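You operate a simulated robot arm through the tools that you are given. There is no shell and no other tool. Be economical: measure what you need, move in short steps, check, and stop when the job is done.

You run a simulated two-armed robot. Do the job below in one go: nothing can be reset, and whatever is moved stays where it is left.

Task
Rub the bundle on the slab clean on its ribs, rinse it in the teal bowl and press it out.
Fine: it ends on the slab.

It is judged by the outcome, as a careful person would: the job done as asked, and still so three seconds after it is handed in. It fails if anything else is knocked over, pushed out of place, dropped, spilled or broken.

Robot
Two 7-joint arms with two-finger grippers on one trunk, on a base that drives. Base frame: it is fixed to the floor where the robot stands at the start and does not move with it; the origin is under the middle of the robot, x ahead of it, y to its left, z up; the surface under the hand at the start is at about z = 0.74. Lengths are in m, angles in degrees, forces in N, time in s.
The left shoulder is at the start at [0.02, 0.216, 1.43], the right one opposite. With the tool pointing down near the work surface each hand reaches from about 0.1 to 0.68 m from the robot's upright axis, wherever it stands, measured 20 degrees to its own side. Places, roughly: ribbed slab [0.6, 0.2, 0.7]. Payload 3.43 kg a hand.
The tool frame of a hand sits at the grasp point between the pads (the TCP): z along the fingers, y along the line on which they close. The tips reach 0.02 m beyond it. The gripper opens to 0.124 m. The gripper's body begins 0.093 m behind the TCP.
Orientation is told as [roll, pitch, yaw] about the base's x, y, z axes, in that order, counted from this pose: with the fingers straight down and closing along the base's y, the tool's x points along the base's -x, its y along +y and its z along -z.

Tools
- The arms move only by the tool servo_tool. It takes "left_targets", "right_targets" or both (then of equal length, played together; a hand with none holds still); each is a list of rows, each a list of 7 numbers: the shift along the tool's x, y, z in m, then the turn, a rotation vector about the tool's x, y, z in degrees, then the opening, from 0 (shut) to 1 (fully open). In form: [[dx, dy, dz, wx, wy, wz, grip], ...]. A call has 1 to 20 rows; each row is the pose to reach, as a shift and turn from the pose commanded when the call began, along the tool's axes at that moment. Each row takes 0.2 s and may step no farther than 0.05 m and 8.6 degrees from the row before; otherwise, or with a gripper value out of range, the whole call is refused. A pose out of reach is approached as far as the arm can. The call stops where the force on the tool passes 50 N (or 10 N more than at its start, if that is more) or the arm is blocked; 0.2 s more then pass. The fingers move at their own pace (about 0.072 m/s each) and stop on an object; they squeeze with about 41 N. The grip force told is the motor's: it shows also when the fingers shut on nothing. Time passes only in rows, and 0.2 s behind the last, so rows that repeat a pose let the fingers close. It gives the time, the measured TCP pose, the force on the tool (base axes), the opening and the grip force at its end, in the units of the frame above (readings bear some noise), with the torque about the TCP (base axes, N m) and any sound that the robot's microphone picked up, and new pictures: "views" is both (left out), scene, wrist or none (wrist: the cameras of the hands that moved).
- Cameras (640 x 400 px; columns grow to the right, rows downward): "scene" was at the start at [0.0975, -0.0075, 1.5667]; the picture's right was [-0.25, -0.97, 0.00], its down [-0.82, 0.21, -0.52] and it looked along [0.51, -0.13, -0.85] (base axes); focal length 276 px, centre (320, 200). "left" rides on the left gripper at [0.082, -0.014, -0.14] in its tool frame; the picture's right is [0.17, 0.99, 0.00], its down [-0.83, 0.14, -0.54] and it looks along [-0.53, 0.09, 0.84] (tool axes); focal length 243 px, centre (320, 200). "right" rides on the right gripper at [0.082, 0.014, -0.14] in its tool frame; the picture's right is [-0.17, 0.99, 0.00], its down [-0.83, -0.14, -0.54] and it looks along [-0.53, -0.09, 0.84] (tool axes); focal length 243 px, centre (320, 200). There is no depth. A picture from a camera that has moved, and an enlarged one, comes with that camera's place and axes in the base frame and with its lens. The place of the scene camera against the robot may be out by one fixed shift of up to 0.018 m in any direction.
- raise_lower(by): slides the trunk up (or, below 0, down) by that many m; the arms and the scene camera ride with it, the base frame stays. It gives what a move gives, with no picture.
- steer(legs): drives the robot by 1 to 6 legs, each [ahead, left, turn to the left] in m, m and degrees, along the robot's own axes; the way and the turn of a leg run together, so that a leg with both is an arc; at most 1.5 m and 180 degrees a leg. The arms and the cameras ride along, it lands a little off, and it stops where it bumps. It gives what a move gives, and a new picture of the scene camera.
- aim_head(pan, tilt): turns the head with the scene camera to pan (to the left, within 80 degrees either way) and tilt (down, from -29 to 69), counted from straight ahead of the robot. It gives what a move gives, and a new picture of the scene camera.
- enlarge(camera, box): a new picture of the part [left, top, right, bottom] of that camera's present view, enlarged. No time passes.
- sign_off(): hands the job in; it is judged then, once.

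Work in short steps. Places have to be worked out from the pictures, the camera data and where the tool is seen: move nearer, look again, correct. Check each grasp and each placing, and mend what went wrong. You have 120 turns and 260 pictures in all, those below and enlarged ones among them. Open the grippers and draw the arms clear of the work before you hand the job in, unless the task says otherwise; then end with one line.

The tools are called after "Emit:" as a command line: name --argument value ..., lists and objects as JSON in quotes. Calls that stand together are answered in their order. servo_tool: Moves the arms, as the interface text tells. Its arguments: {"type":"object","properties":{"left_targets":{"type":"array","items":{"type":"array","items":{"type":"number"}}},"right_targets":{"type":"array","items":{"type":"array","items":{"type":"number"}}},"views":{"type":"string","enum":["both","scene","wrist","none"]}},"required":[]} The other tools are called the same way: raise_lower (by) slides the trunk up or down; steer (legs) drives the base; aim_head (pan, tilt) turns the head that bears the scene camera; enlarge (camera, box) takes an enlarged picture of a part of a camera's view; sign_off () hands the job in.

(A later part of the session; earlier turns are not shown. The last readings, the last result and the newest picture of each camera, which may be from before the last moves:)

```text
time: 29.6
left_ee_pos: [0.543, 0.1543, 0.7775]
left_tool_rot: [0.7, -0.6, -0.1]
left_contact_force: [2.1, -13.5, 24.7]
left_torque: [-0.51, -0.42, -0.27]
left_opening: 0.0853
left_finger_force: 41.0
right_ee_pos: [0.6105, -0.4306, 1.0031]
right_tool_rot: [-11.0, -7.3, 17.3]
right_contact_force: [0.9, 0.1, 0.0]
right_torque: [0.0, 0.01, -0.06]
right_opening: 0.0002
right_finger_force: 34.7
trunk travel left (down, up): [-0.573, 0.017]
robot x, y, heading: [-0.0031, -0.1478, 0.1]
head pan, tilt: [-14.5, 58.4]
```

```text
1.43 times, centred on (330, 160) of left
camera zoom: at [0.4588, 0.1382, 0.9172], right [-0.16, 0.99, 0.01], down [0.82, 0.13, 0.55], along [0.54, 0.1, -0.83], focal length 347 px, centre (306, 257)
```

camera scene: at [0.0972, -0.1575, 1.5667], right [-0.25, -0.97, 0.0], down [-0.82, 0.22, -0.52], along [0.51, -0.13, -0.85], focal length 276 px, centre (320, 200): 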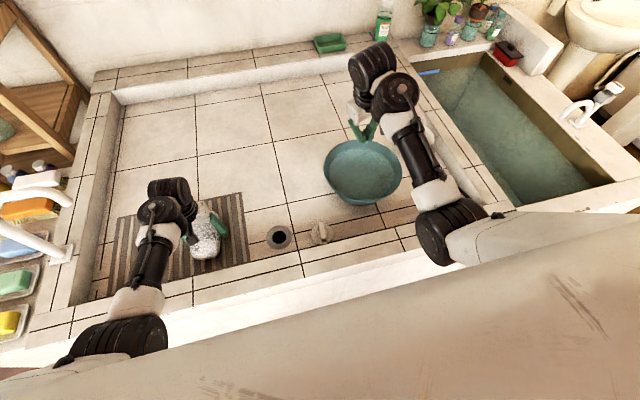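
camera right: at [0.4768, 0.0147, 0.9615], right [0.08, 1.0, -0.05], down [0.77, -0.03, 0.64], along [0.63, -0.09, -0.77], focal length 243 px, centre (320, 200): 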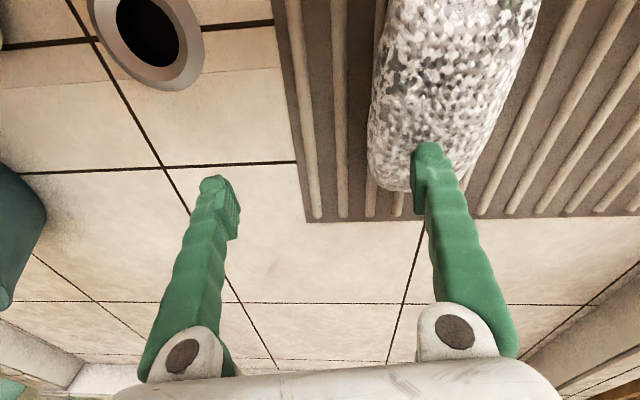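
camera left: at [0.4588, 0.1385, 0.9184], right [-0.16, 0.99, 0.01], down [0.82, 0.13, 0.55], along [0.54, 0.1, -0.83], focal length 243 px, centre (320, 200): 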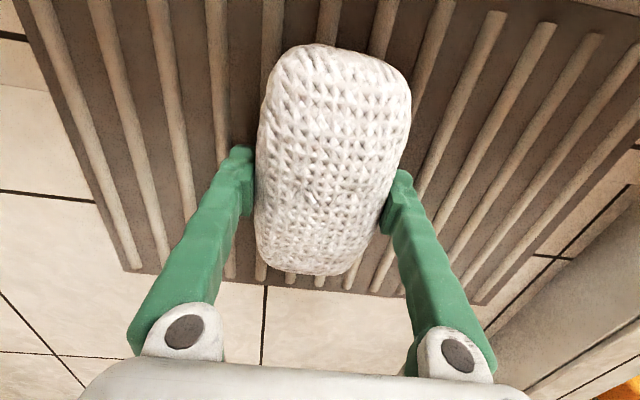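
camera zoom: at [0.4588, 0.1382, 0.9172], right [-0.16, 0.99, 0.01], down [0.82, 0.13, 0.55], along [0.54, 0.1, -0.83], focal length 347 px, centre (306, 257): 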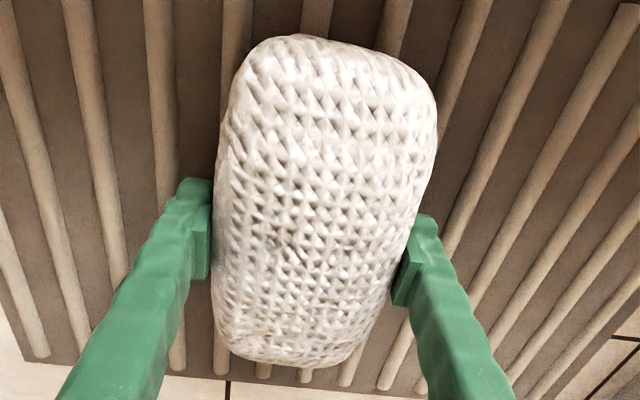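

The bundle is clean now. I lift it to about z = 0.93 before carrying it to the bowl.

Emit:
servo_tool --left_targets '[[0, 0, -0.02, 0, 0, 0, 0.2], [0, 0, -0.05, 0, 0, 0, 0.2], [-0.005, 0, -0.08, 0, 0, 0, 0.2], [-0.01, 0, -0.11, 0, 0, 0, 0.2], [-0.015, 0, -0.14, 0, 0, 0, 0.2], [-0.02, 0, -0.155, 0, 0, 0, 0.2]]'

```text
time: 31.0
left_ee_pos: [0.5635, 0.1541, 0.9298]
left_tool_rot: [0.6, -0.6, -0.1]
left_contact_force: [0.5, -0.2, 0.1]
left_torque: [-0.03, -0.02, -0.02]
left_opening: 0.0247
left_finger_force: 0.0
right_ee_pos: [0.6123, -0.431, 1.0056]
right_tool_rot: [-11.1, -7.2, 17.1]
right_contact_force: [0.5, 0.7, 0.8]
right_torque: [-0.02, 0.04, 0.04]
right_opening: 0.0001
right_finger_force: 34.4
trunk travel left (down, up): [-0.573, 0.017]
robot x, y, heading: [-0.0011, -0.1486, 0.1]
head pan, tilt: [-14.5, 58.4]
camera scene: at [0.0975, -0.156, 1.5667], right [-0.25, -0.97, 0.0], down [-0.83, 0.21, -0.52], along [0.51, -0.13, -0.85], focal length 276 px, centre (320, 200)
camera left: at [0.4787, 0.1387, 1.0711], right [-0.16, 0.99, 0.01], down [0.83, 0.13, 0.55], along [0.54, 0.1, -0.84], focal length 243 px, centre (320, 200)
```

scene: 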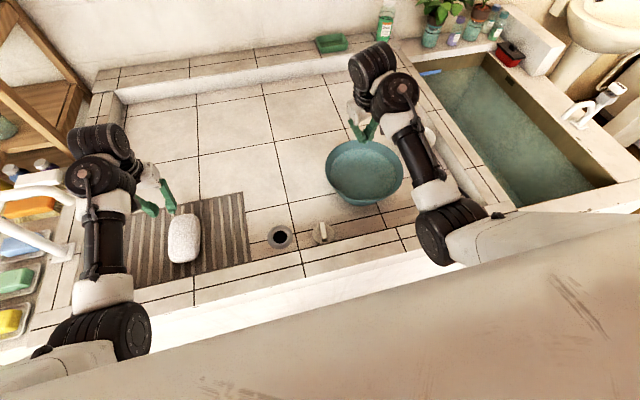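
left: 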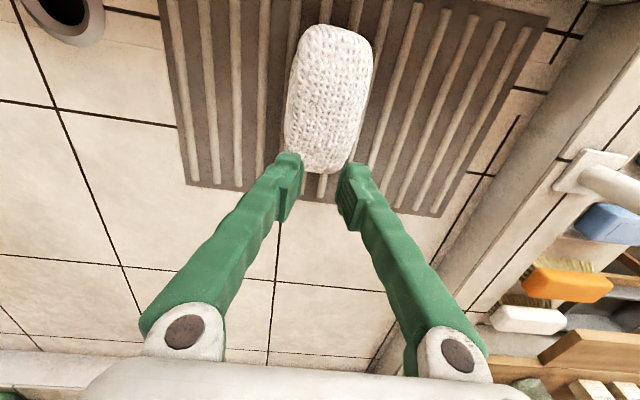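

It slid out since the grip was high; it lies clean on the slab at about (0.54, 0.163). I'll go back and grip lower.

Emit:
servo_tool --left_targets '[[0.01, 0.005, 0.0, 0, 0, 0, 1], [0.02, 0.009, 0.02, 0, 0, 0, 1], [0.02, 0.009, 0.05, 0, 0, 0, 1], [0.02, 0.009, 0.08, 0, 0, 0, 1], [0.02, 0.009, 0.105, 0, 0, 0, 1], [0.02, 0.009, 0.105, 0, 0, 0, 1]]' --views "wrist"

```text
time: 32.4
left_ee_pos: [0.543, 0.1631, 0.8267]
left_tool_rot: [0.7, -0.6, -0.1]
left_contact_force: [-0.1, 0.9, 0.5]
left_torque: [0.0, -0.02, 0.03]
left_opening: 0.124
left_finger_force: 0.1
right_ee_pos: [0.6136, -0.43, 1.0045]
right_tool_rot: [-11.0, -7.2, 17.2]
right_contact_force: [-0.3, 1.2, 0.2]
right_torque: [0.02, -0.01, -0.03]
right_opening: 0.0
right_finger_force: 34.5
trunk travel left (down, up): [-0.573, 0.017]
robot x, y, heading: [-0.0004, -0.1517, 0.1]
head pan, tilt: [-14.5, 58.4]
camera left: at [0.4593, 0.1475, 0.9662], right [-0.16, 0.99, 0.01], down [0.82, 0.13, 0.55], along [0.54, 0.1, -0.84], focal length 243 px, centre (320, 200)
```

left: 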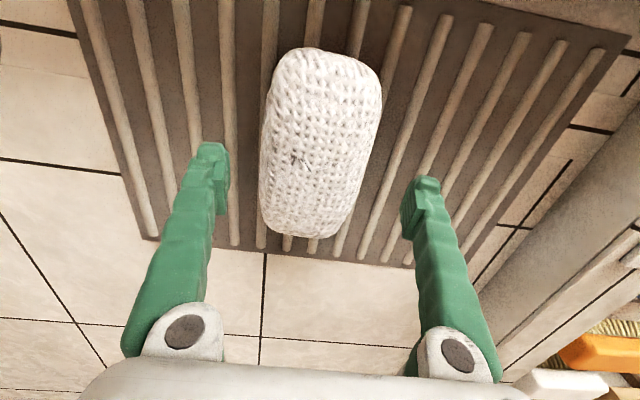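

Aligned in y; I shift 8 mm toward the robot, descend to z ≈ 0.766 and close hard.

Emit:
servo_tool --left_targets '[[0.004, 0.0, 0.02, -0.7, 0.6, 0, 1], [0.008, 0.0, 0.04, -0.7, 0.6, 0, 1], [0.008, 0.0, 0.055, -0.7, 0.6, 0, 1], [0.008, 0.0, 0.061, -0.7, 0.6, 0, 1], [0.008, 0.0, 0.061, -0.7, 0.6, 0, 0.5], [0.008, 0.0, 0.061, -0.7, 0.6, 0, 0], [0.008, 0.0, 0.061, -0.7, 0.6, 0, 0], [0.008, 0.0, 0.061, -0.7, 0.6, 0, 0], [0.008, 0.0, 0.061, -0.7, 0.6, 0, 0]]' --views "wrist"

```text
time: 34.4
left_ee_pos: [0.5373, 0.1632, 0.7667]
left_tool_rot: [1.4, -0.1, -0.2]
left_contact_force: [0.8, -6.7, 8.8]
left_torque: [-0.56, -0.04, 0.05]
left_opening: 0.0874
left_finger_force: 41.8
right_ee_pos: [0.6106, -0.4308, 1.0045]
right_tool_rot: [-11.0, -7.2, 17.0]
right_contact_force: [-0.1, -0.9, -0.7]
right_torque: [-0.04, 0.01, -0.01]
right_opening: 0.0
right_finger_force: 34.3
trunk travel left (down, up): [-0.573, 0.017]
robot x, y, heading: [-0.0002, -0.1514, 0.3]
head pan, tilt: [-14.5, 58.4]
camera left: at [0.4538, 0.146, 0.9069], right [-0.16, 0.99, 0.02], down [0.83, 0.12, 0.54], along [0.53, 0.11, -0.84], focal length 243 px, centre (320, 200)
```

left: 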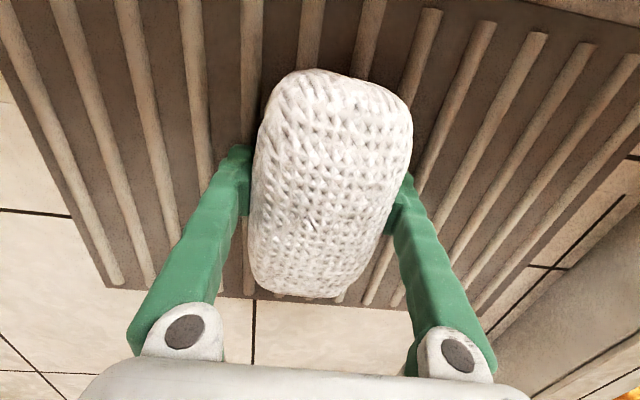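

Gripped lower. I lift slowly by 4 cm and check that it holds.

Emit:
servo_tool --left_targets '[[0, 0, -0.01, 0, 0, 0, 0], [0, 0, -0.02, 0, 0, 0, 0], [0, 0, -0.03, 0, 0, 0, 0], [0, 0, -0.04, 0, 0, 0, 0], [0, 0, -0.04, 0, 0, 0, 0]]' --views "wrist"

```text
time: 35.6
left_ee_pos: [0.5354, 0.1642, 0.8059]
left_tool_rot: [1.4, 0.0, -0.2]
left_contact_force: [1.0, 0.0, -1.2]
left_torque: [0.01, 0.04, 0.01]
left_opening: 0.0866
left_finger_force: 41.1
right_ee_pos: [0.6128, -0.4311, 1.0033]
right_tool_rot: [-10.9, -7.1, 17.2]
right_contact_force: [0.4, -0.5, -0.9]
right_torque: [0.02, 0.02, -0.02]
right_opening: 0.0
right_finger_force: 34.3
trunk travel left (down, up): [-0.573, 0.017]
robot x, y, heading: [0.0027, -0.149, 0.1]
head pan, tilt: [-14.5, 58.4]
camera left: at [0.4538, 0.1464, 0.9457], right [-0.16, 0.99, 0.02], down [0.83, 0.12, 0.54], along [0.53, 0.11, -0.84], focal length 243 px, centre (320, 200)
```

left: 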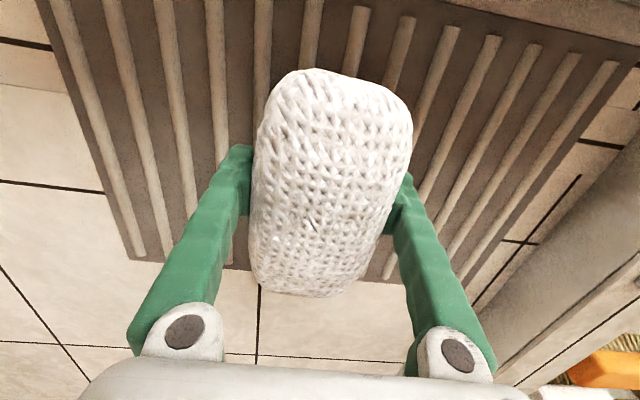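

It holds. I lift on to z ≈ 0.93.

Emit:
servo_tool --left_targets '[[0, 0, -0.02, 0, 0, 0, 0], [-0.005, 0, -0.04, 0, 0, 0, 0], [-0.01, 0, -0.06, 0, 0, 0, 0], [-0.015, 0, -0.08, 0, 0, 0, 0], [-0.02, 0, -0.1, 0, 0, 0, 0], [-0.025, 0, -0.12, 0, 0, 0, 0], [-0.025, 0, -0.13, 0, 0, 0, 0]]' --views "wrist"

Emit:
steer --legs '[[0, -0.15, 0]]'

```text
time: 37.2
left_ee_pos: [0.5609, 0.1608, 0.9349]
left_tool_rot: [1.5, 0.1, -0.1]
left_contact_force: [-0.1, -0.5, -1.9]
left_torque: [-0.01, 0.05, 0.0]
left_opening: 0.0861
left_finger_force: 41.0
right_ee_pos: [0.6128, -0.4293, 1.0023]
right_tool_rot: [-10.9, -7.2, 17.1]
right_contact_force: [0.7, 0.3, 0.1]
right_torque: [0.0, -0.01, 0.01]
right_opening: 0.0001
right_finger_force: 34.7
trunk travel left (down, up): [-0.573, 0.017]
robot x, y, heading: [-0.002, -0.1537, -0.0]
head pan, tilt: [-14.5, 58.4]
camera left: at [0.4789, 0.1434, 1.0755], right [-0.16, 0.99, 0.02], down [0.83, 0.12, 0.54], along [0.53, 0.11, -0.84], focal length 243 px, centre (320, 200)
```

left: 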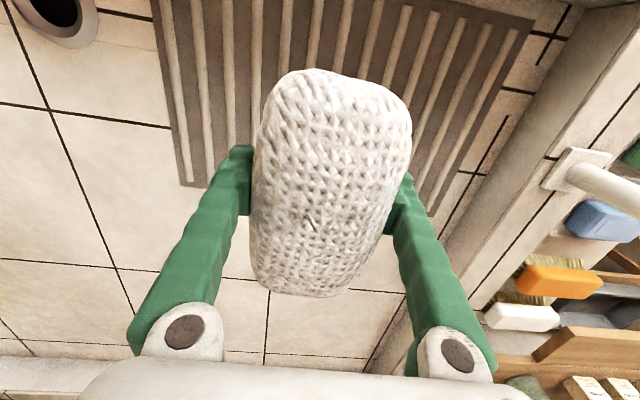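

```text
time: 39.8
left_ee_pos: [0.5612, 0.0103, 0.9337]
left_tool_rot: [1.4, 0.0, -0.1]
left_contact_force: [-0.3, -0.3, -1.3]
left_torque: [-0.01, -0.04, -0.01]
left_opening: 0.0862
left_finger_force: 41.5
right_ee_pos: [0.6122, -0.5806, 1.0035]
right_tool_rot: [-11.0, -7.2, 17.1]
right_contact_force: [1.0, 0.2, -0.5]
right_torque: [-0.03, 0.01, -0.02]
right_opening: 0.0
right_finger_force: 34.1
trunk travel left (down, up): [-0.573, 0.017]
robot x, y, heading: [0.0015, -0.2991, 0.1]
head pan, tilt: [-14.5, 58.4]
camera scene: at [0.0976, -0.3062, 1.5667], right [-0.25, -0.97, 0.0], down [-0.83, 0.21, -0.52], along [0.51, -0.13, -0.85], focal length 276 px, centre (320, 200)
```

scene: 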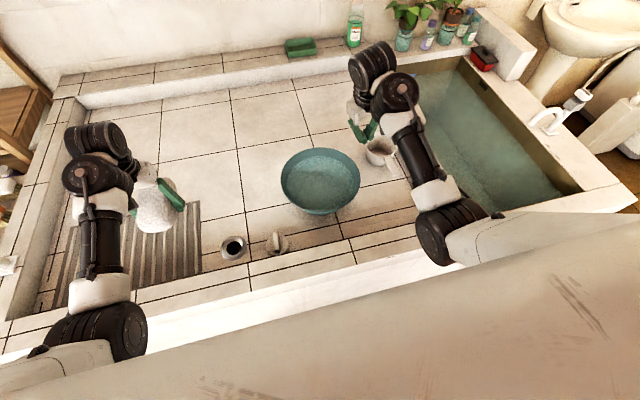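

Bundle still held. The bowl is at (0.61, -0.437); turning right about 41° in place brings the left hand over it, with the right arm swinging back over free floor.

Emit:
steer --legs '[[0, 0, -20]]'

```text
time: 41.6
left_ee_pos: [0.6333, -0.2, 0.9343]
left_tool_rot: [1.3, 0.1, -20.2]
left_contact_force: [1.1, 0.2, -0.8]
left_torque: [-0.01, 0.03, 0.01]
left_opening: 0.0862
left_finger_force: 40.7
right_ee_pos: [0.4784, -0.7732, 1.0027]
right_tool_rot: [-10.9, -7.2, -2.9]
right_contact_force: [0.2, 0.0, -0.1]
right_torque: [-0.01, -0.01, 0.03]
right_opening: 0.0001
right_finger_force: 34.6
trunk travel left (down, up): [-0.573, 0.017]
robot x, y, heading: [-0.0005, -0.298, -19.7]
head pan, tilt: [-14.5, 58.4]
camera scene: at [0.0861, -0.3384, 1.5667], right [-0.56, -0.83, 0.0], down [-0.7, 0.48, -0.52], along [0.43, -0.3, -0.85], focal length 276 px, centre (320, 200)
```

scene: 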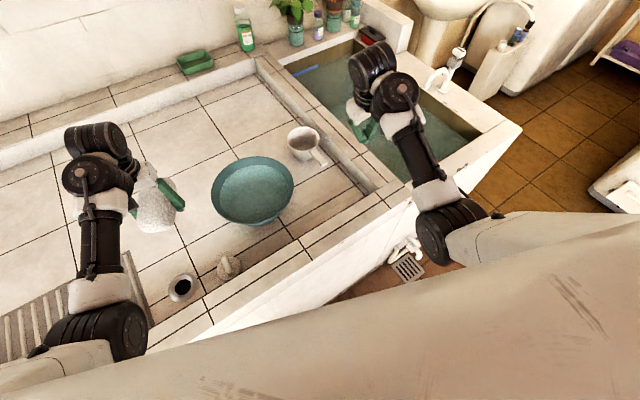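

Clear so far. Another 20° to the right.

Emit:
steer --legs '[[0, 0, -20]]'

```text
time: 43.4
left_ee_pos: [0.6303, -0.4202, 0.9351]
left_tool_rot: [1.4, 0.0, -39.9]
left_contact_force: [-0.2, -0.5, -1.9]
left_torque: [0.02, 0.0, -0.01]
left_opening: 0.0863
left_finger_force: 41.2
right_ee_pos: [0.2905, -0.9088, 1.0049]
right_tool_rot: [-11.0, -7.2, -22.6]
right_contact_force: [0.8, 0.1, -0.2]
right_torque: [-0.05, -0.04, 0.02]
right_opening: 0.0
right_finger_force: 35.0
trunk travel left (down, up): [-0.573, 0.017]
robot x, y, heading: [0.0029, -0.3001, -39.9]
head pan, tilt: [-14.5, 58.4]
camera scene: at [0.0647, -0.3641, 1.5667], right [-0.81, -0.59, 0.0], down [-0.5, 0.69, -0.52], along [0.31, -0.42, -0.85], focal length 276 px, centre (320, 200)
```

scene: 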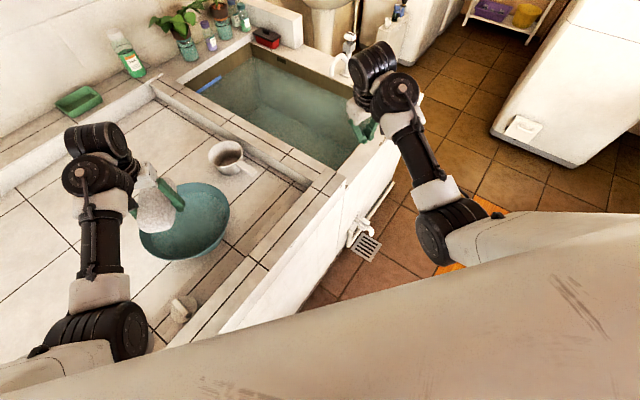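

The bundle is nearly over the bowl. I nudge to its centre and check with wrist and head cameras.

Emit:
servo_tool --left_targets '[[0.007, -0.022, 0, 0, 0, 0, 0], [0.007, -0.022, 0, 0, 0, 0, 0]]' --views "wrist"

Emit:
aim_head --pan 15 --tilt 58

```text
time: 44.0
left_ee_pos: [0.6106, -0.4334, 0.9333]
left_tool_rot: [1.4, 0.0, -39.9]
left_contact_force: [1.5, 0.4, -2.6]
left_torque: [0.02, -0.01, -0.04]
left_opening: 0.086
left_finger_force: 40.4
right_ee_pos: [0.2899, -0.9066, 1.0034]
right_tool_rot: [-10.9, -7.1, -22.6]
right_contact_force: [-0.1, -0.6, 0.1]
right_torque: [0.0, 0.0, 0.04]
right_opening: 0.0
right_finger_force: 34.4
trunk travel left (down, up): [-0.573, 0.017]
robot x, y, heading: [-0.003, -0.2982, -39.8]
head pan, tilt: [-14.5, 58.4]
camera left: at [0.5365, -0.394, 1.0739], right [0.51, 0.86, 0.02], down [0.72, -0.44, 0.54], along [0.48, -0.26, -0.84], focal length 243 px, centre (320, 200)
```

left: 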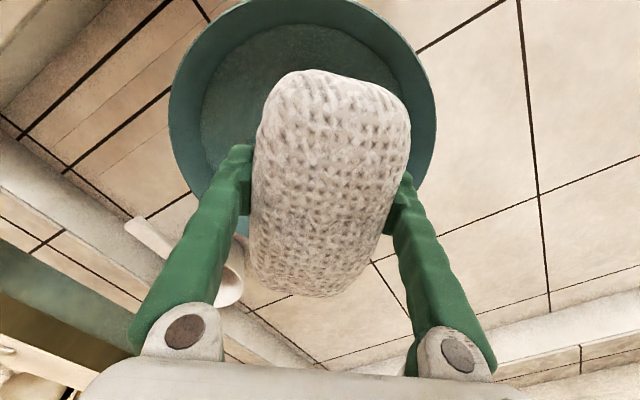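

```text
time: 45.0
left_ee_pos: [0.6107, -0.4325, 0.9341]
left_tool_rot: [1.4, 0.0, -40.0]
left_contact_force: [0.3, 0.0, -1.3]
left_torque: [0.0, 0.03, 0.02]
left_opening: 0.086
left_finger_force: 41.0
right_ee_pos: [0.2906, -0.9069, 1.0025]
right_tool_rot: [-10.9, -7.2, -22.6]
right_contact_force: [0.0, 0.2, -0.6]
right_torque: [0.01, -0.01, -0.04]
right_opening: 0.0
right_finger_force: 34.3
trunk travel left (down, up): [-0.573, 0.017]
robot x, y, heading: [-0.0022, -0.298, -39.7]
head pan, tilt: [15.0, 58.0]
camera scene: at [0.087, -0.3376, 1.5672], right [-0.42, -0.91, 0.0], down [-0.77, 0.35, -0.53], along [0.48, -0.22, -0.85], focal length 276 px, centre (320, 200)
```

scene: 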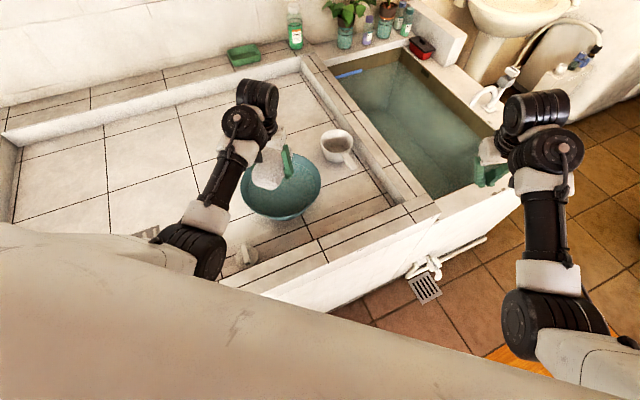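

From the wrist the bowl's centre is nearer (0.58, -0.433). I correct and lower a little for another look.

Emit:
servo_tool --left_targets '[[0.01, -0.008, 0.01, 0, 0, 0, 0], [0.019, -0.016, 0.025, 0, 0, 0, 0], [0.019, -0.016, 0.025, 0, 0, 0, 0]]'

Emit:
enlarge --camera "scene" --box '[200, 100, 360, 250]'

```text
time: 45.8
left_ee_pos: [0.5859, -0.432, 0.9069]
left_tool_rot: [1.4, 0.0, -39.9]
left_contact_force: [0.1, -0.6, -1.2]
left_torque: [0.03, 0.02, 0.01]
left_opening: 0.086
left_finger_force: 40.4
right_ee_pos: [0.2915, -0.9078, 1.0042]
right_tool_rot: [-10.9, -7.2, -22.6]
right_contact_force: [-0.5, 0.2, -0.4]
right_torque: [0.01, 0.0, 0.0]
right_opening: 0.0
right_finger_force: 34.4
trunk travel left (down, up): [-0.573, 0.017]
robot x, y, heading: [0.001, -0.3045, -39.5]
head pan, tilt: [15.0, 58.0]
camera scene: at [0.0874, -0.3376, 1.5672], right [-0.42, -0.91, 0.0], down [-0.77, 0.35, -0.53], along [0.48, -0.22, -0.85], focal length 276 px, centre (320, 200)
camera left: at [0.5122, -0.3938, 1.0489], right [0.51, 0.86, 0.02], down [0.72, -0.44, 0.54], along [0.48, -0.26, -0.84], focal length 243 px, centre (320, 200)
```

scene: 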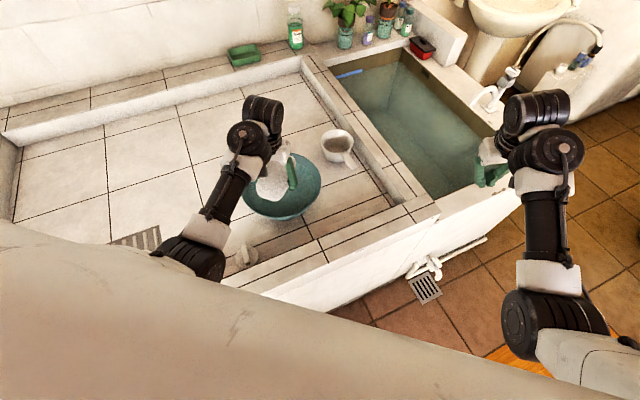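
left: 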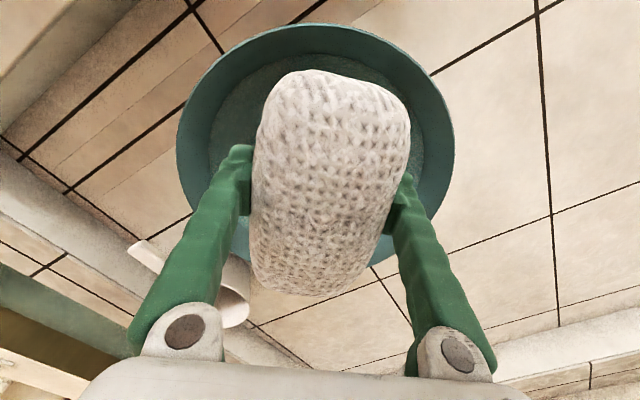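

```text
2.67 times, centred on (280, 175) of scene
camera zoom: at [0.0874, -0.3376, 1.5672], right [-0.42, -0.91, 0.0], down [-0.77, 0.35, -0.53], along [0.48, -0.22, -0.85], focal length 737 px, centre (427, 267)
```

zoom: 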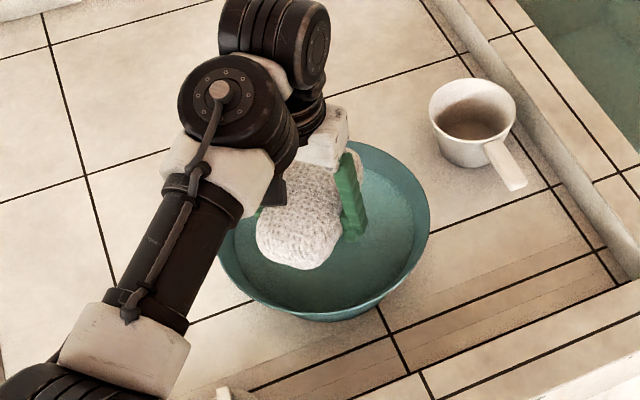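

Centre agrees at (0.578, -0.432). I lower the bundle into the bowl, to z ≈ 0.81 first.

Emit:
servo_tool --left_targets '[[0.005, -0.005, 0.02, 0, 0, 0, 0], [0.005, -0.005, 0.04, 0, 0, 0, 0], [0.005, -0.005, 0.06, 0, 0, 0, 0], [0.005, -0.005, 0.08, 0, 0, 0, 0], [0.005, -0.005, 0.095, 0, 0, 0, 0]]'

Emit:
enlarge --camera "scene" --box '[200, 100, 360, 250]'

```text
time: 47.0
left_ee_pos: [0.5814, -0.4334, 0.8162]
left_tool_rot: [1.4, -0.4, -39.9]
left_contact_force: [10.4, -6.8, 9.7]
left_torque: [0.31, 0.68, 0.11]
left_opening: 0.0858
left_finger_force: 41.1
right_ee_pos: [0.292, -0.9094, 1.0044]
right_tool_rot: [-10.9, -7.2, -22.7]
right_contact_force: [-0.1, 0.4, 0.1]
right_torque: [-0.05, 0.01, 0.02]
right_opening: 0.0001
right_finger_force: 34.6
trunk travel left (down, up): [-0.573, 0.017]
robot x, y, heading: [0.0005, -0.301, -39.7]
head pan, tilt: [15.0, 58.0]
camera scene: at [0.0875, -0.3383, 1.5676], right [-0.42, -0.91, 0.0], down [-0.77, 0.35, -0.53], along [0.48, -0.22, -0.85], focal length 276 px, centre (320, 200)
camera left: at [0.5083, -0.3949, 0.9566], right [0.51, 0.86, 0.02], down [0.72, -0.43, 0.55], along [0.48, -0.26, -0.84], focal length 243 px, centre (320, 200)
```

scene: 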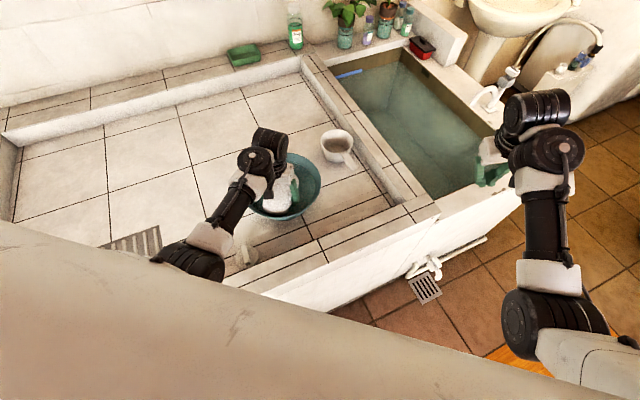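
left: 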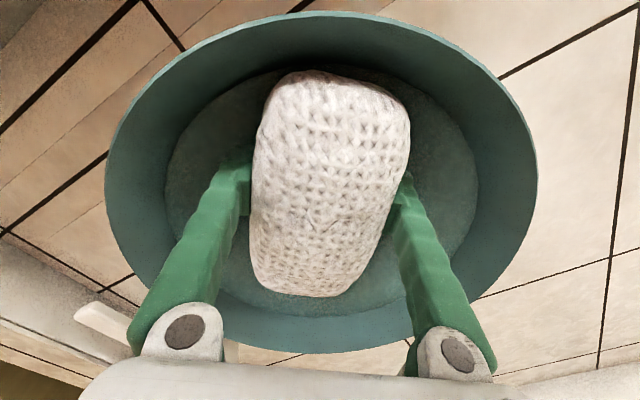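

```text
2.67 times, centred on (280, 175) of scene
camera zoom: at [0.0875, -0.3383, 1.5676], right [-0.42, -0.91, 0.0], down [-0.77, 0.35, -0.53], along [0.48, -0.22, -0.85], focal length 737 px, centre (427, 267)
```

zoom: 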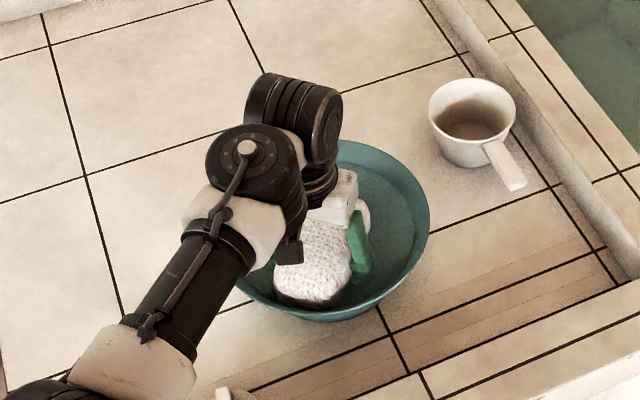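

The near end touches the bowl's near wall. I lift slightly, shift 18 mm outward, and lower again.

Emit:
servo_tool --left_targets '[[0, 0, -0.01, 0, 0, 0, 0], [-0.009, 0, -0.015, 0, 0, 0, 0], [-0.018, 0, -0.015, 0, 0, 0, 0], [-0.018, 0, -0.005, 0, 0, 0, 0], [-0.018, 0, 0.005, 0, 0, 0, 0]]'

Emit:
enlarge --camera "scene" --box '[200, 100, 360, 250]'

```text
time: 48.1
left_ee_pos: [0.5948, -0.4427, 0.8083]
left_tool_rot: [1.5, -0.1, -39.9]
left_contact_force: [0.6, 0.5, -1.4]
left_torque: [0.0, 0.07, 0.0]
left_opening: 0.0857
left_finger_force: 40.7
right_ee_pos: [0.2911, -0.9078, 1.0036]
right_tool_rot: [-11.1, -7.2, -22.6]
right_contact_force: [-0.2, -0.6, -0.5]
right_torque: [-0.02, 0.01, 0.05]
right_opening: 0.0003
right_finger_force: 34.5
trunk travel left (down, up): [-0.573, 0.017]
robot x, y, heading: [-0.0002, -0.3021, -39.5]
head pan, tilt: [15.0, 58.0]
camera scene: at [0.0873, -0.3376, 1.5672], right [-0.42, -0.91, 0.0], down [-0.77, 0.35, -0.53], along [0.48, -0.22, -0.85], focal length 276 px, centre (320, 200)
camera left: at [0.5205, -0.4046, 0.949], right [0.51, 0.86, 0.02], down [0.72, -0.44, 0.54], along [0.48, -0.26, -0.84], focal length 243 px, centre (320, 200)
```

scene: 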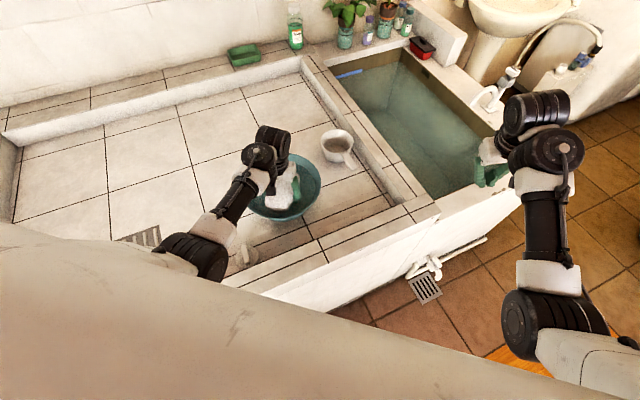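
left: 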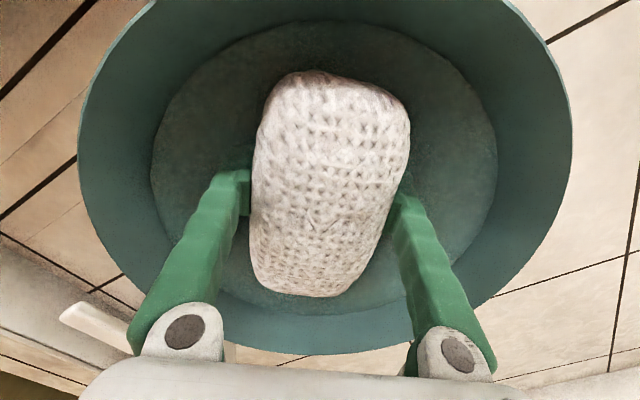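

```text
2.67 times, centred on (280, 175) of scene
camera zoom: at [0.0873, -0.3376, 1.5672], right [-0.42, -0.91, 0.0], down [-0.77, 0.35, -0.53], along [0.48, -0.22, -0.85], focal length 737 px, centre (427, 267)
```

zoom: 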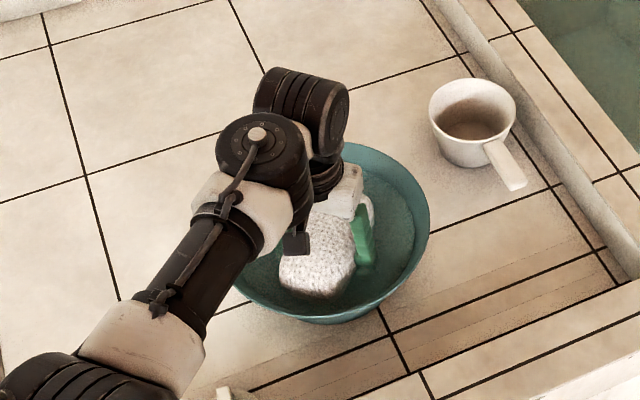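

Free in the water's region now, bowl unmoved. I lower further in small steps.

Emit:
servo_tool --left_targets '[[0, 0, 0.007, 0, 0, 0, 0], [0, 0, 0.014, 0, 0, 0, 0], [0, 0, 0.02, 0, 0, 0, 0]]' --views "wrist"

Emit:
enlarge --camera "scene" --box '[220, 120, 340, 230]'

```text
time: 49.0
left_ee_pos: [0.5954, -0.4424, 0.788]
left_tool_rot: [1.5, -0.1, -39.9]
left_contact_force: [0.9, -0.2, -2.1]
left_torque: [0.06, 0.04, 0.03]
left_opening: 0.0857
left_finger_force: 40.7
right_ee_pos: [0.2901, -0.9072, 1.003]
right_tool_rot: [-11.0, -7.2, -22.6]
right_contact_force: [-0.8, 0.8, 0.1]
right_torque: [0.0, -0.04, 0.02]
right_opening: 0.0
right_finger_force: 34.4
trunk travel left (down, up): [-0.573, 0.017]
robot x, y, heading: [-0.0002, -0.2996, -39.6]
head pan, tilt: [15.0, 58.0]
camera left: at [0.5207, -0.4038, 0.9291], right [0.51, 0.86, 0.02], down [0.72, -0.44, 0.54], along [0.48, -0.26, -0.84], focal length 243 px, centre (320, 200)
```

left: 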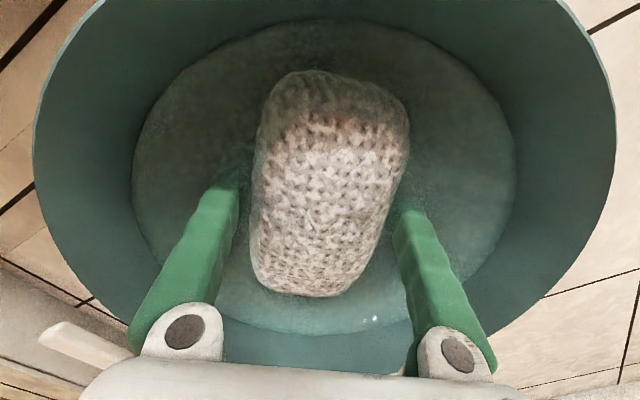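

```text
3.64 times, centred on (280, 175) of scene
camera zoom: at [0.0873, -0.3376, 1.5672], right [-0.42, -0.91, 0.0], down [-0.77, 0.35, -0.53], along [0.48, -0.22, -0.85], focal length 1006 px, centre (466, 291)
```

zoom: 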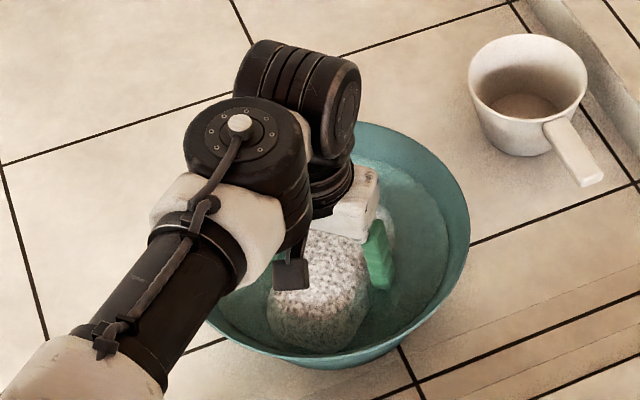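

It's about half submerged. I lower 12 mm more.

Emit:
servo_tool --left_targets '[[0, 0, 0.006, 0, 0, 0, 0], [0, 0, 0.012, 0, 0, 0, 0]]' --views "wrist"

```text
time: 49.5
left_ee_pos: [0.5947, -0.442, 0.7759]
left_tool_rot: [1.4, 0.0, -39.9]
left_contact_force: [0.6, 0.1, -2.6]
left_torque: [0.0, -0.01, 0.03]
left_opening: 0.0859
left_finger_force: 41.3
right_ee_pos: [0.2916, -0.9074, 1.0051]
right_tool_rot: [-11.0, -7.2, -22.6]
right_contact_force: [0.7, -0.5, 0.4]
right_torque: [0.01, 0.01, 0.03]
right_opening: 0.0
right_finger_force: 34.9
trunk travel left (down, up): [-0.573, 0.017]
robot x, y, heading: [0.0005, -0.2997, -39.6]
head pan, tilt: [15.0, 58.0]
camera left: at [0.5209, -0.4039, 0.9169], right [0.51, 0.86, 0.02], down [0.72, -0.44, 0.54], along [0.48, -0.26, -0.84], focal length 243 px, centre (320, 200)
```

left: 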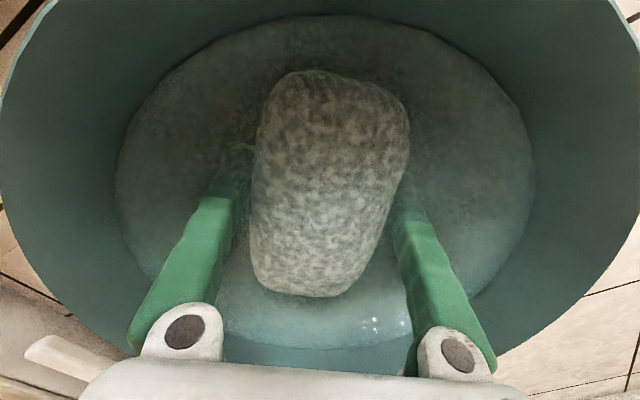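

Fully submerged, no contact. I swish it gently to rinse.

Emit:
servo_tool --left_targets '[[0, 0.01, 0, 0, 0, 0, 0], [0, 0.02, 0, 0, 0, 0, 0], [0, 0.01, 0, 0, 0, 0, 0], [0, 0, 0, 0, 0, 0, 0], [0, -0.01, 0, 0, 0, 0, 0], [0, -0.02, 0, 0, 0, 0, 0], [0, -0.01, 0, 0, 0, 0, 0], [0, 0, 0, 0, 0, 0, 0], [0, 0.01, 0, 0, 0, 0, 0], [0, 0.02, 0, 0, 0, 0, 0], [0, 0.01, 0, 0, 0, 0, 0], [0, 0, 0, 0, 0, 0, 0], [0, -0.01, 0, 0, 0, 0, 0], [0, -0.02, 0, 0, 0, 0, 0], [0, -0.01, 0, 0, 0, 0, 0], [0, 0, 0, 0, 0, 0, 0], [0, 0, -0.008, 0, 0, 0, 0], [0, 0, -0.008, 0, 0, 0, 0], [0, 0, 0, 0, 0, 0, 0], [0, 0, 0, 0, 0, 0, 0]]' --views "wrist"

Emit:
servo_tool --left_targets '[[0, 0.01, 0, 0, 0, 0, 0], [0, 0.02, 0, 0, 0, 0, 0], [0, 0.01, 0, 0, 0, 0, 0], [0, 0, 0, 0, 0, 0, 0], [0, -0.01, 0, 0, 0, 0, 0], [0, -0.02, 0, 0, 0, 0, 0], [0, -0.01, 0, 0, 0, 0, 0], [0, 0, 0, 0, 0, 0, 0], [0, 0.01, 0, 0, 0, 0, 0], [0, 0.02, 0, 0, 0, 0, 0], [0, 0.01, 0, 0, 0, 0, 0], [0, 0, 0, 0, 0, 0, 0], [0, -0.01, 0, 0, 0, 0, 0], [0, -0.02, 0, 0, 0, 0, 0], [0, -0.01, 0, 0, 0, 0, 0], [0, 0, 0, 0, 0, 0, 0]]' --views "wrist"

```text
time: 53.8
left_ee_pos: [0.5929, -0.4425, 0.7764]
left_tool_rot: [1.4, 0.1, -39.8]
left_contact_force: [0.6, 0.0, -1.8]
left_torque: [0.02, -0.01, -0.02]
left_opening: 0.0857
left_finger_force: 41.6
right_ee_pos: [0.2912, -0.9068, 1.003]
right_tool_rot: [-11.0, -7.2, -22.5]
right_contact_force: [1.1, 0.5, 0.1]
right_torque: [-0.01, -0.03, 0.02]
right_opening: 0.0
right_finger_force: 34.0
trunk travel left (down, up): [-0.573, 0.017]
robot x, y, heading: [-0.0017, -0.3024, -39.5]
head pan, tilt: [15.0, 58.0]
camera left: at [0.5206, -0.4035, 0.9171], right [0.51, 0.86, 0.02], down [0.72, -0.44, 0.54], along [0.48, -0.26, -0.84], focal length 243 px, centre (320, 200)
```

left: 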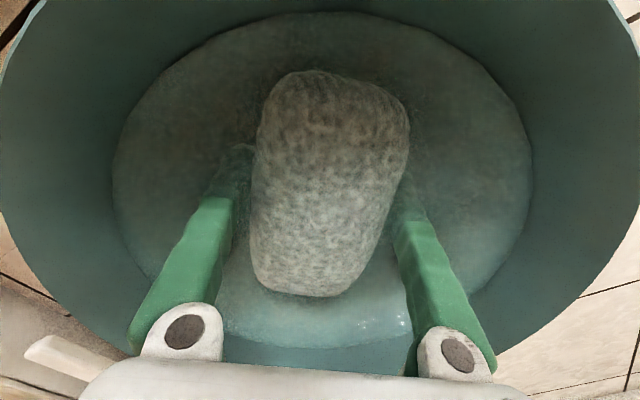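

```text
time: 57.1
left_ee_pos: [0.5939, -0.4415, 0.7746]
left_tool_rot: [1.3, 0.1, -40.0]
left_contact_force: [0.6, 0.4, -3.3]
left_torque: [-0.02, 0.03, 0.03]
left_opening: 0.0859
left_finger_force: 41.0
right_ee_pos: [0.2921, -0.9067, 1.003]
right_tool_rot: [-11.0, -7.2, -22.7]
right_contact_force: [0.3, 0.8, -0.4]
right_torque: [-0.03, 0.0, 0.01]
right_opening: 0.0002
right_finger_force: 34.4
trunk travel left (down, up): [-0.573, 0.017]
robot x, y, heading: [0.0005, -0.3003, -39.8]
head pan, tilt: [15.0, 58.0]
camera left: at [0.5206, -0.4033, 0.9162], right [0.51, 0.86, 0.02], down [0.72, -0.44, 0.54], along [0.48, -0.26, -0.84], focal length 243 px, centre (320, 200)
```

left: 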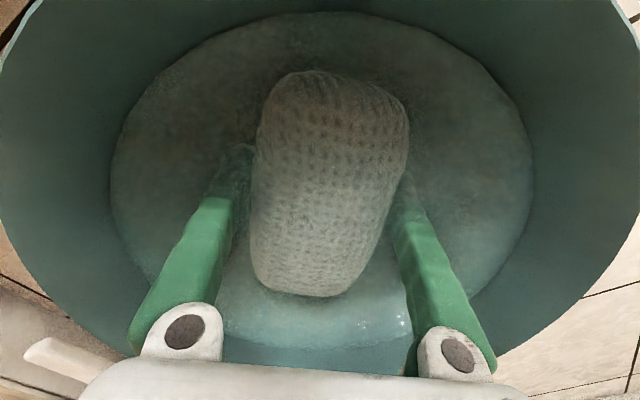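

Rinsed through. I lift it slowly out and let it drip above the bowl.

Emit:
servo_tool --left_targets '[[0, 0, -0.01, 0, 0, 0, 0], [0, 0, -0.02, 0, 0, 0, 0], [0, 0, -0.03, 0, 0, 0, 0], [0, 0, -0.045, 0, 0, 0, 0], [0, 0, -0.06, 0, 0, 0, 0], [0, 0, -0.075, 0, 0, 0, 0], [0, 0, -0.09, 0, 0, 0, 0], [0, 0, -0.1, 0, 0, 0, 0], [0, 0, -0.1, 0, 0, 0, 0], [0, 0, -0.1, 0, 0, 0, 0], [0, 0, -0.1, 0, 0, 0, 0], [0, 0, -0.1, 0, 0, 0, 0], [0, 0, -0.1, 0, 0, 0, 0], [0, 0, -0.1, 0, 0, 0, 0], [0, 0, -0.1, 0, 0, 0, 0], [0, 0, -0.1, 0, 0, 0, 0], [0, 0, -0.1, 0, 0, 0, 0], [0, 0, -0.1, 0, 0, 0, 0], [0, 0, -0.1, 0, 0, 0, 0]]'

Emit:
enlarge --camera "scene" --box '[200, 100, 360, 250]'

```text
time: 61.1
left_ee_pos: [0.5935, -0.4437, 0.877]
left_tool_rot: [1.4, -0.1, -39.9]
left_contact_force: [0.3, 0.2, -2.5]
left_torque: [0.01, 0.01, 0.0]
left_opening: 0.0857
left_finger_force: 40.8
right_ee_pos: [0.2912, -0.9072, 1.0029]
right_tool_rot: [-10.9, -7.2, -22.7]
right_contact_force: [1.0, 0.0, 0.2]
right_torque: [-0.02, -0.02, 0.03]
right_opening: 0.0002
right_finger_force: 34.8
trunk travel left (down, up): [-0.573, 0.017]
robot x, y, heading: [-0.0015, -0.2967, -39.7]
head pan, tilt: [15.0, 58.0]
camera scene: at [0.0872, -0.3375, 1.5672], right [-0.42, -0.91, 0.0], down [-0.77, 0.35, -0.53], along [0.48, -0.22, -0.85], focal length 276 px, centre (320, 200)
camera left: at [0.5194, -0.4054, 1.0168], right [0.51, 0.86, 0.02], down [0.72, -0.44, 0.54], along [0.48, -0.26, -0.84], focal length 243 px, centre (320, 200)
```

scene: 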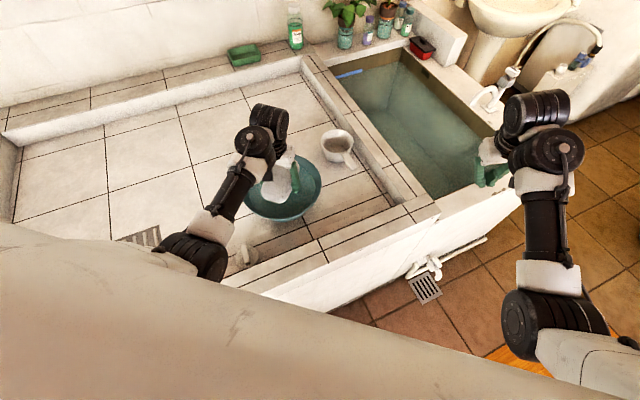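
left: 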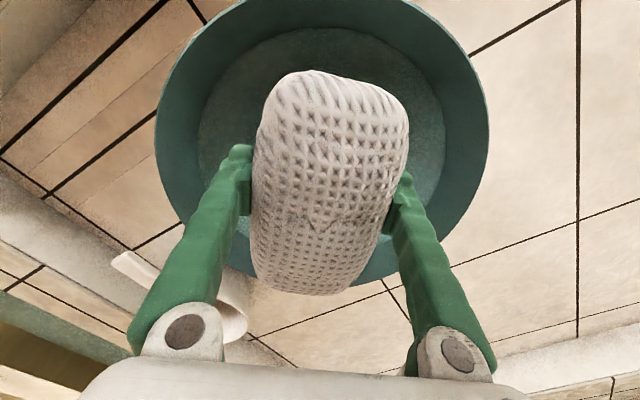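

```text
2.67 times, centred on (280, 175) of scene
camera zoom: at [0.0872, -0.3375, 1.5672], right [-0.42, -0.91, 0.0], down [-0.77, 0.35, -0.53], along [0.48, -0.22, -0.85], focal length 737 px, centre (427, 267)
```

zoom: 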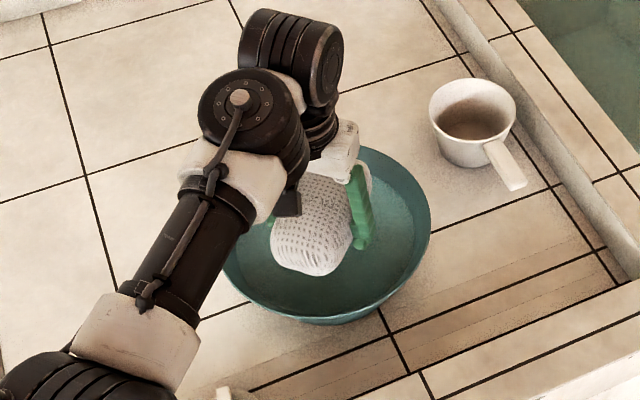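

Clean and dripping wet. I raise it a bit more and turn/drive back to the slab.

Emit:
servo_tool --left_targets '[[0, 0, -0.02, 0, 0, 0, 0], [0, 0, -0.04, 0, 0, 0, 0], [0, 0, -0.055, 0, 0, 0, 0], [0, 0, -0.055, 0, 0, 0, 0], [0, 0, -0.055, 0, 0, 0, 0], [0, 0, -0.055, 0, 0, 0, 0]]' --views "none"

Emit:
steer --legs '[[0, 0, 39.7]]'

Emit:
steer --legs '[[0, 0.15, 0]]'

```text
time: 62.5
left_ee_pos: [0.5923, -0.4445, 0.9317]
left_tool_rot: [1.4, 0.1, -39.9]
left_contact_force: [0.0, -0.5, -2.9]
left_torque: [0.03, 0.01, -0.01]
left_opening: 0.0852
left_finger_force: 41.0
right_ee_pos: [0.2909, -0.9073, 1.0039]
right_tool_rot: [-11.0, -7.2, -22.5]
right_contact_force: [0.5, 0.0, -0.4]
right_torque: [0.01, -0.02, 0.02]
right_opening: 0.0
right_finger_force: 34.1
trunk travel left (down, up): [-0.573, 0.017]
robot x, y, heading: [0.0025, -0.3008, -39.6]
head pan, tilt: [15.0, 58.0]
```

```text
time: 65.5
left_ee_pos: [0.5485, -0.0295, 0.9316]
left_tool_rot: [1.4, 0.1, 0.0]
left_contact_force: [0.4, 0.1, -2.4]
left_torque: [0.02, -0.01, -0.01]
left_opening: 0.0854
left_finger_force: 40.9
right_ee_pos: [0.6139, -0.5797, 1.0036]
right_tool_rot: [-11.0, -7.1, 17.2]
right_contact_force: [0.2, 0.4, 0.4]
right_torque: [0.0, 0.0, 0.02]
right_opening: 0.0001
right_finger_force: 34.4
trunk travel left (down, up): [-0.573, 0.017]
robot x, y, heading: [-0.0006, -0.2964, 0.5]
head pan, tilt: [15.0, 58.0]
camera scene: at [0.0979, -0.2714, 1.5672], right [0.26, -0.96, 0.0], down [-0.82, -0.22, -0.53], along [0.51, 0.14, -0.85], focal length 276 px, centre (320, 200)
```

scene: 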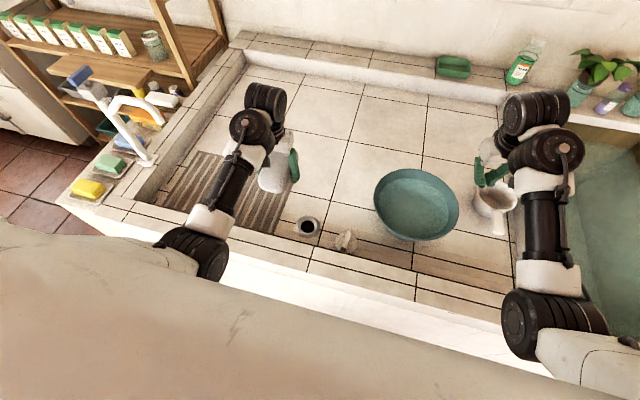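

```text
time: 68.1
left_ee_pos: [0.546, 0.1197, 0.9313]
left_tool_rot: [1.4, 0.1, 0.0]
left_contact_force: [0.6, 0.4, -2.5]
left_torque: [-0.02, 0.01, -0.03]
left_opening: 0.0857
left_finger_force: 40.9
right_ee_pos: [0.6124, -0.4276, 1.0033]
right_tool_rot: [-11.0, -7.3, 17.2]
right_contact_force: [-1.0, 0.7, 0.1]
right_torque: [-0.01, 0.01, 0.0]
right_opening: 0.0
right_finger_force: 34.3
trunk travel left (down, up): [-0.573, 0.017]
robot x, y, heading: [-0.0025, -0.1455, 0.5]
head pan, tilt: [15.0, 58.0]
camera scene: at [0.0971, -0.1204, 1.5672], right [0.26, -0.96, 0.0], down [-0.82, -0.22, -0.53], along [0.51, 0.14, -0.85], focal length 276 px, centre (320, 200)
```

scene: 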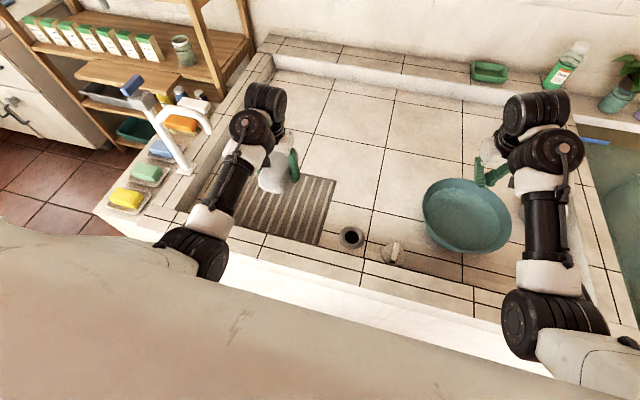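

Over the slab. I lower the bundle onto the ribs.

Emit:
servo_tool --left_targets '[[0, 0, 0.03, 0.5, 0, 0, 0], [0, 0, 0.06, 1.4, 0, 0, 0], [0, 0, 0.09, 1.4, 0, 0, 0], [0, 0, 0.12, 1.4, 0, 0, 0], [0, 0, 0.14, 1.4, 0, 0, 0], [0, 0, 0.155, 1.4, 0, 0, 0], [0, 0, 0.163, 1.4, 0, 0, 0]]' --views "wrist"

```text
time: 69.7
left_ee_pos: [0.5478, 0.1249, 0.7699]
left_tool_rot: [0.0, -0.2, 0.1]
left_contact_force: [-0.6, 0.8, 6.5]
left_torque: [-0.32, -0.29, 0.05]
left_opening: 0.0851
left_finger_force: 41.1
right_ee_pos: [0.6124, -0.4258, 1.0057]
right_tool_rot: [-11.0, -7.2, 17.3]
right_contact_force: [0.4, 0.4, -0.1]
right_torque: [0.0, -0.03, 0.0]
right_opening: 0.0
right_finger_force: 33.7
trunk travel left (down, up): [-0.573, 0.017]
robot x, y, heading: [-0.0007, -0.148, 0.4]
head pan, tilt: [15.0, 58.0]
camera left: at [0.4646, 0.1103, 0.9106], right [-0.17, 0.99, 0.0], down [0.83, 0.14, 0.54], along [0.53, 0.09, -0.84], focal length 243 px, centre (320, 200)
```

left: 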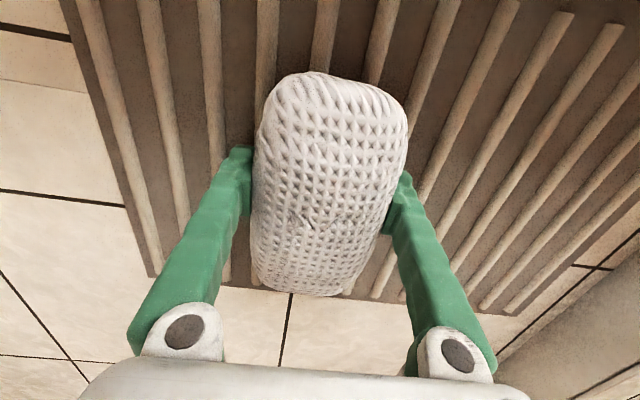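

Touching down. I release, rise and close the fingers, to press the bundle from above.

Emit:
servo_tool --left_targets '[[0, 0, 0, 0, 0, 0, 0.5], [0, 0, 0, 0, 0, 0, 1], [0, 0, -0.01, 0, 0, 0, 1], [0, 0, -0.04, 0, 0, 0, 1], [0, 0, -0.08, 0, 0, 0, 0.9], [0, 0, -0.1, 0, 0, 0, 0], [0, 0, -0.1, 0, 0, 0, 0], [0, 0, -0.1, 0, 0, 0, 0], [0, 0, -0.1, 0, 0, 0, 0], [0, 0, -0.1, 0, 0, 0, 0]]'

```text
time: 71.9
left_ee_pos: [0.5462, 0.1246, 0.8693]
left_tool_rot: [0.0, 0.0, 0.0]
left_contact_force: [0.7, 0.5, 0.7]
left_torque: [0.0, -0.04, -0.01]
left_opening: 0.0
left_finger_force: 34.4
right_ee_pos: [0.6132, -0.4276, 1.0036]
right_tool_rot: [-11.0, -7.1, 17.3]
right_contact_force: [-0.2, -0.4, 0.7]
right_torque: [-0.01, -0.03, -0.01]
right_opening: 0.0
right_finger_force: 34.3
trunk travel left (down, up): [-0.573, 0.017]
robot x, y, heading: [0.0015, -0.1475, 0.5]
head pan, tilt: [15.0, 58.0]
camera scene: at [0.0969, -0.1202, 1.5672], right [0.26, -0.96, 0.0], down [-0.82, -0.22, -0.53], along [0.51, 0.14, -0.85], focal length 276 px, centre (320, 200)
camera left: at [0.4644, 0.1103, 1.0098], right [-0.17, 0.99, 0.0], down [0.83, 0.14, 0.54], along [0.53, 0.09, -0.84], focal length 243 px, centre (320, 200)
```

scene: 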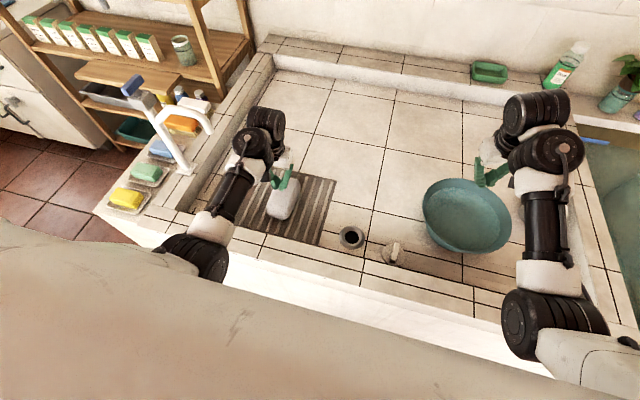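
left: 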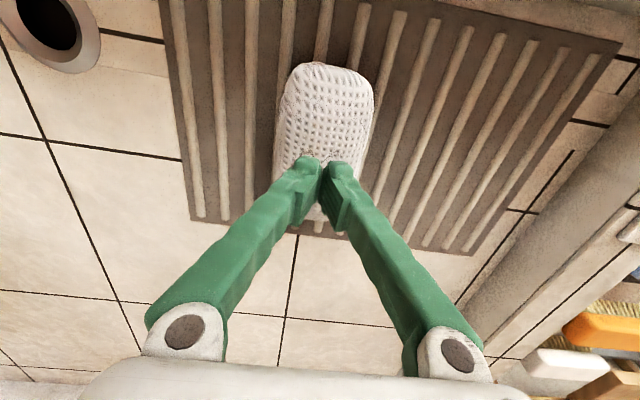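

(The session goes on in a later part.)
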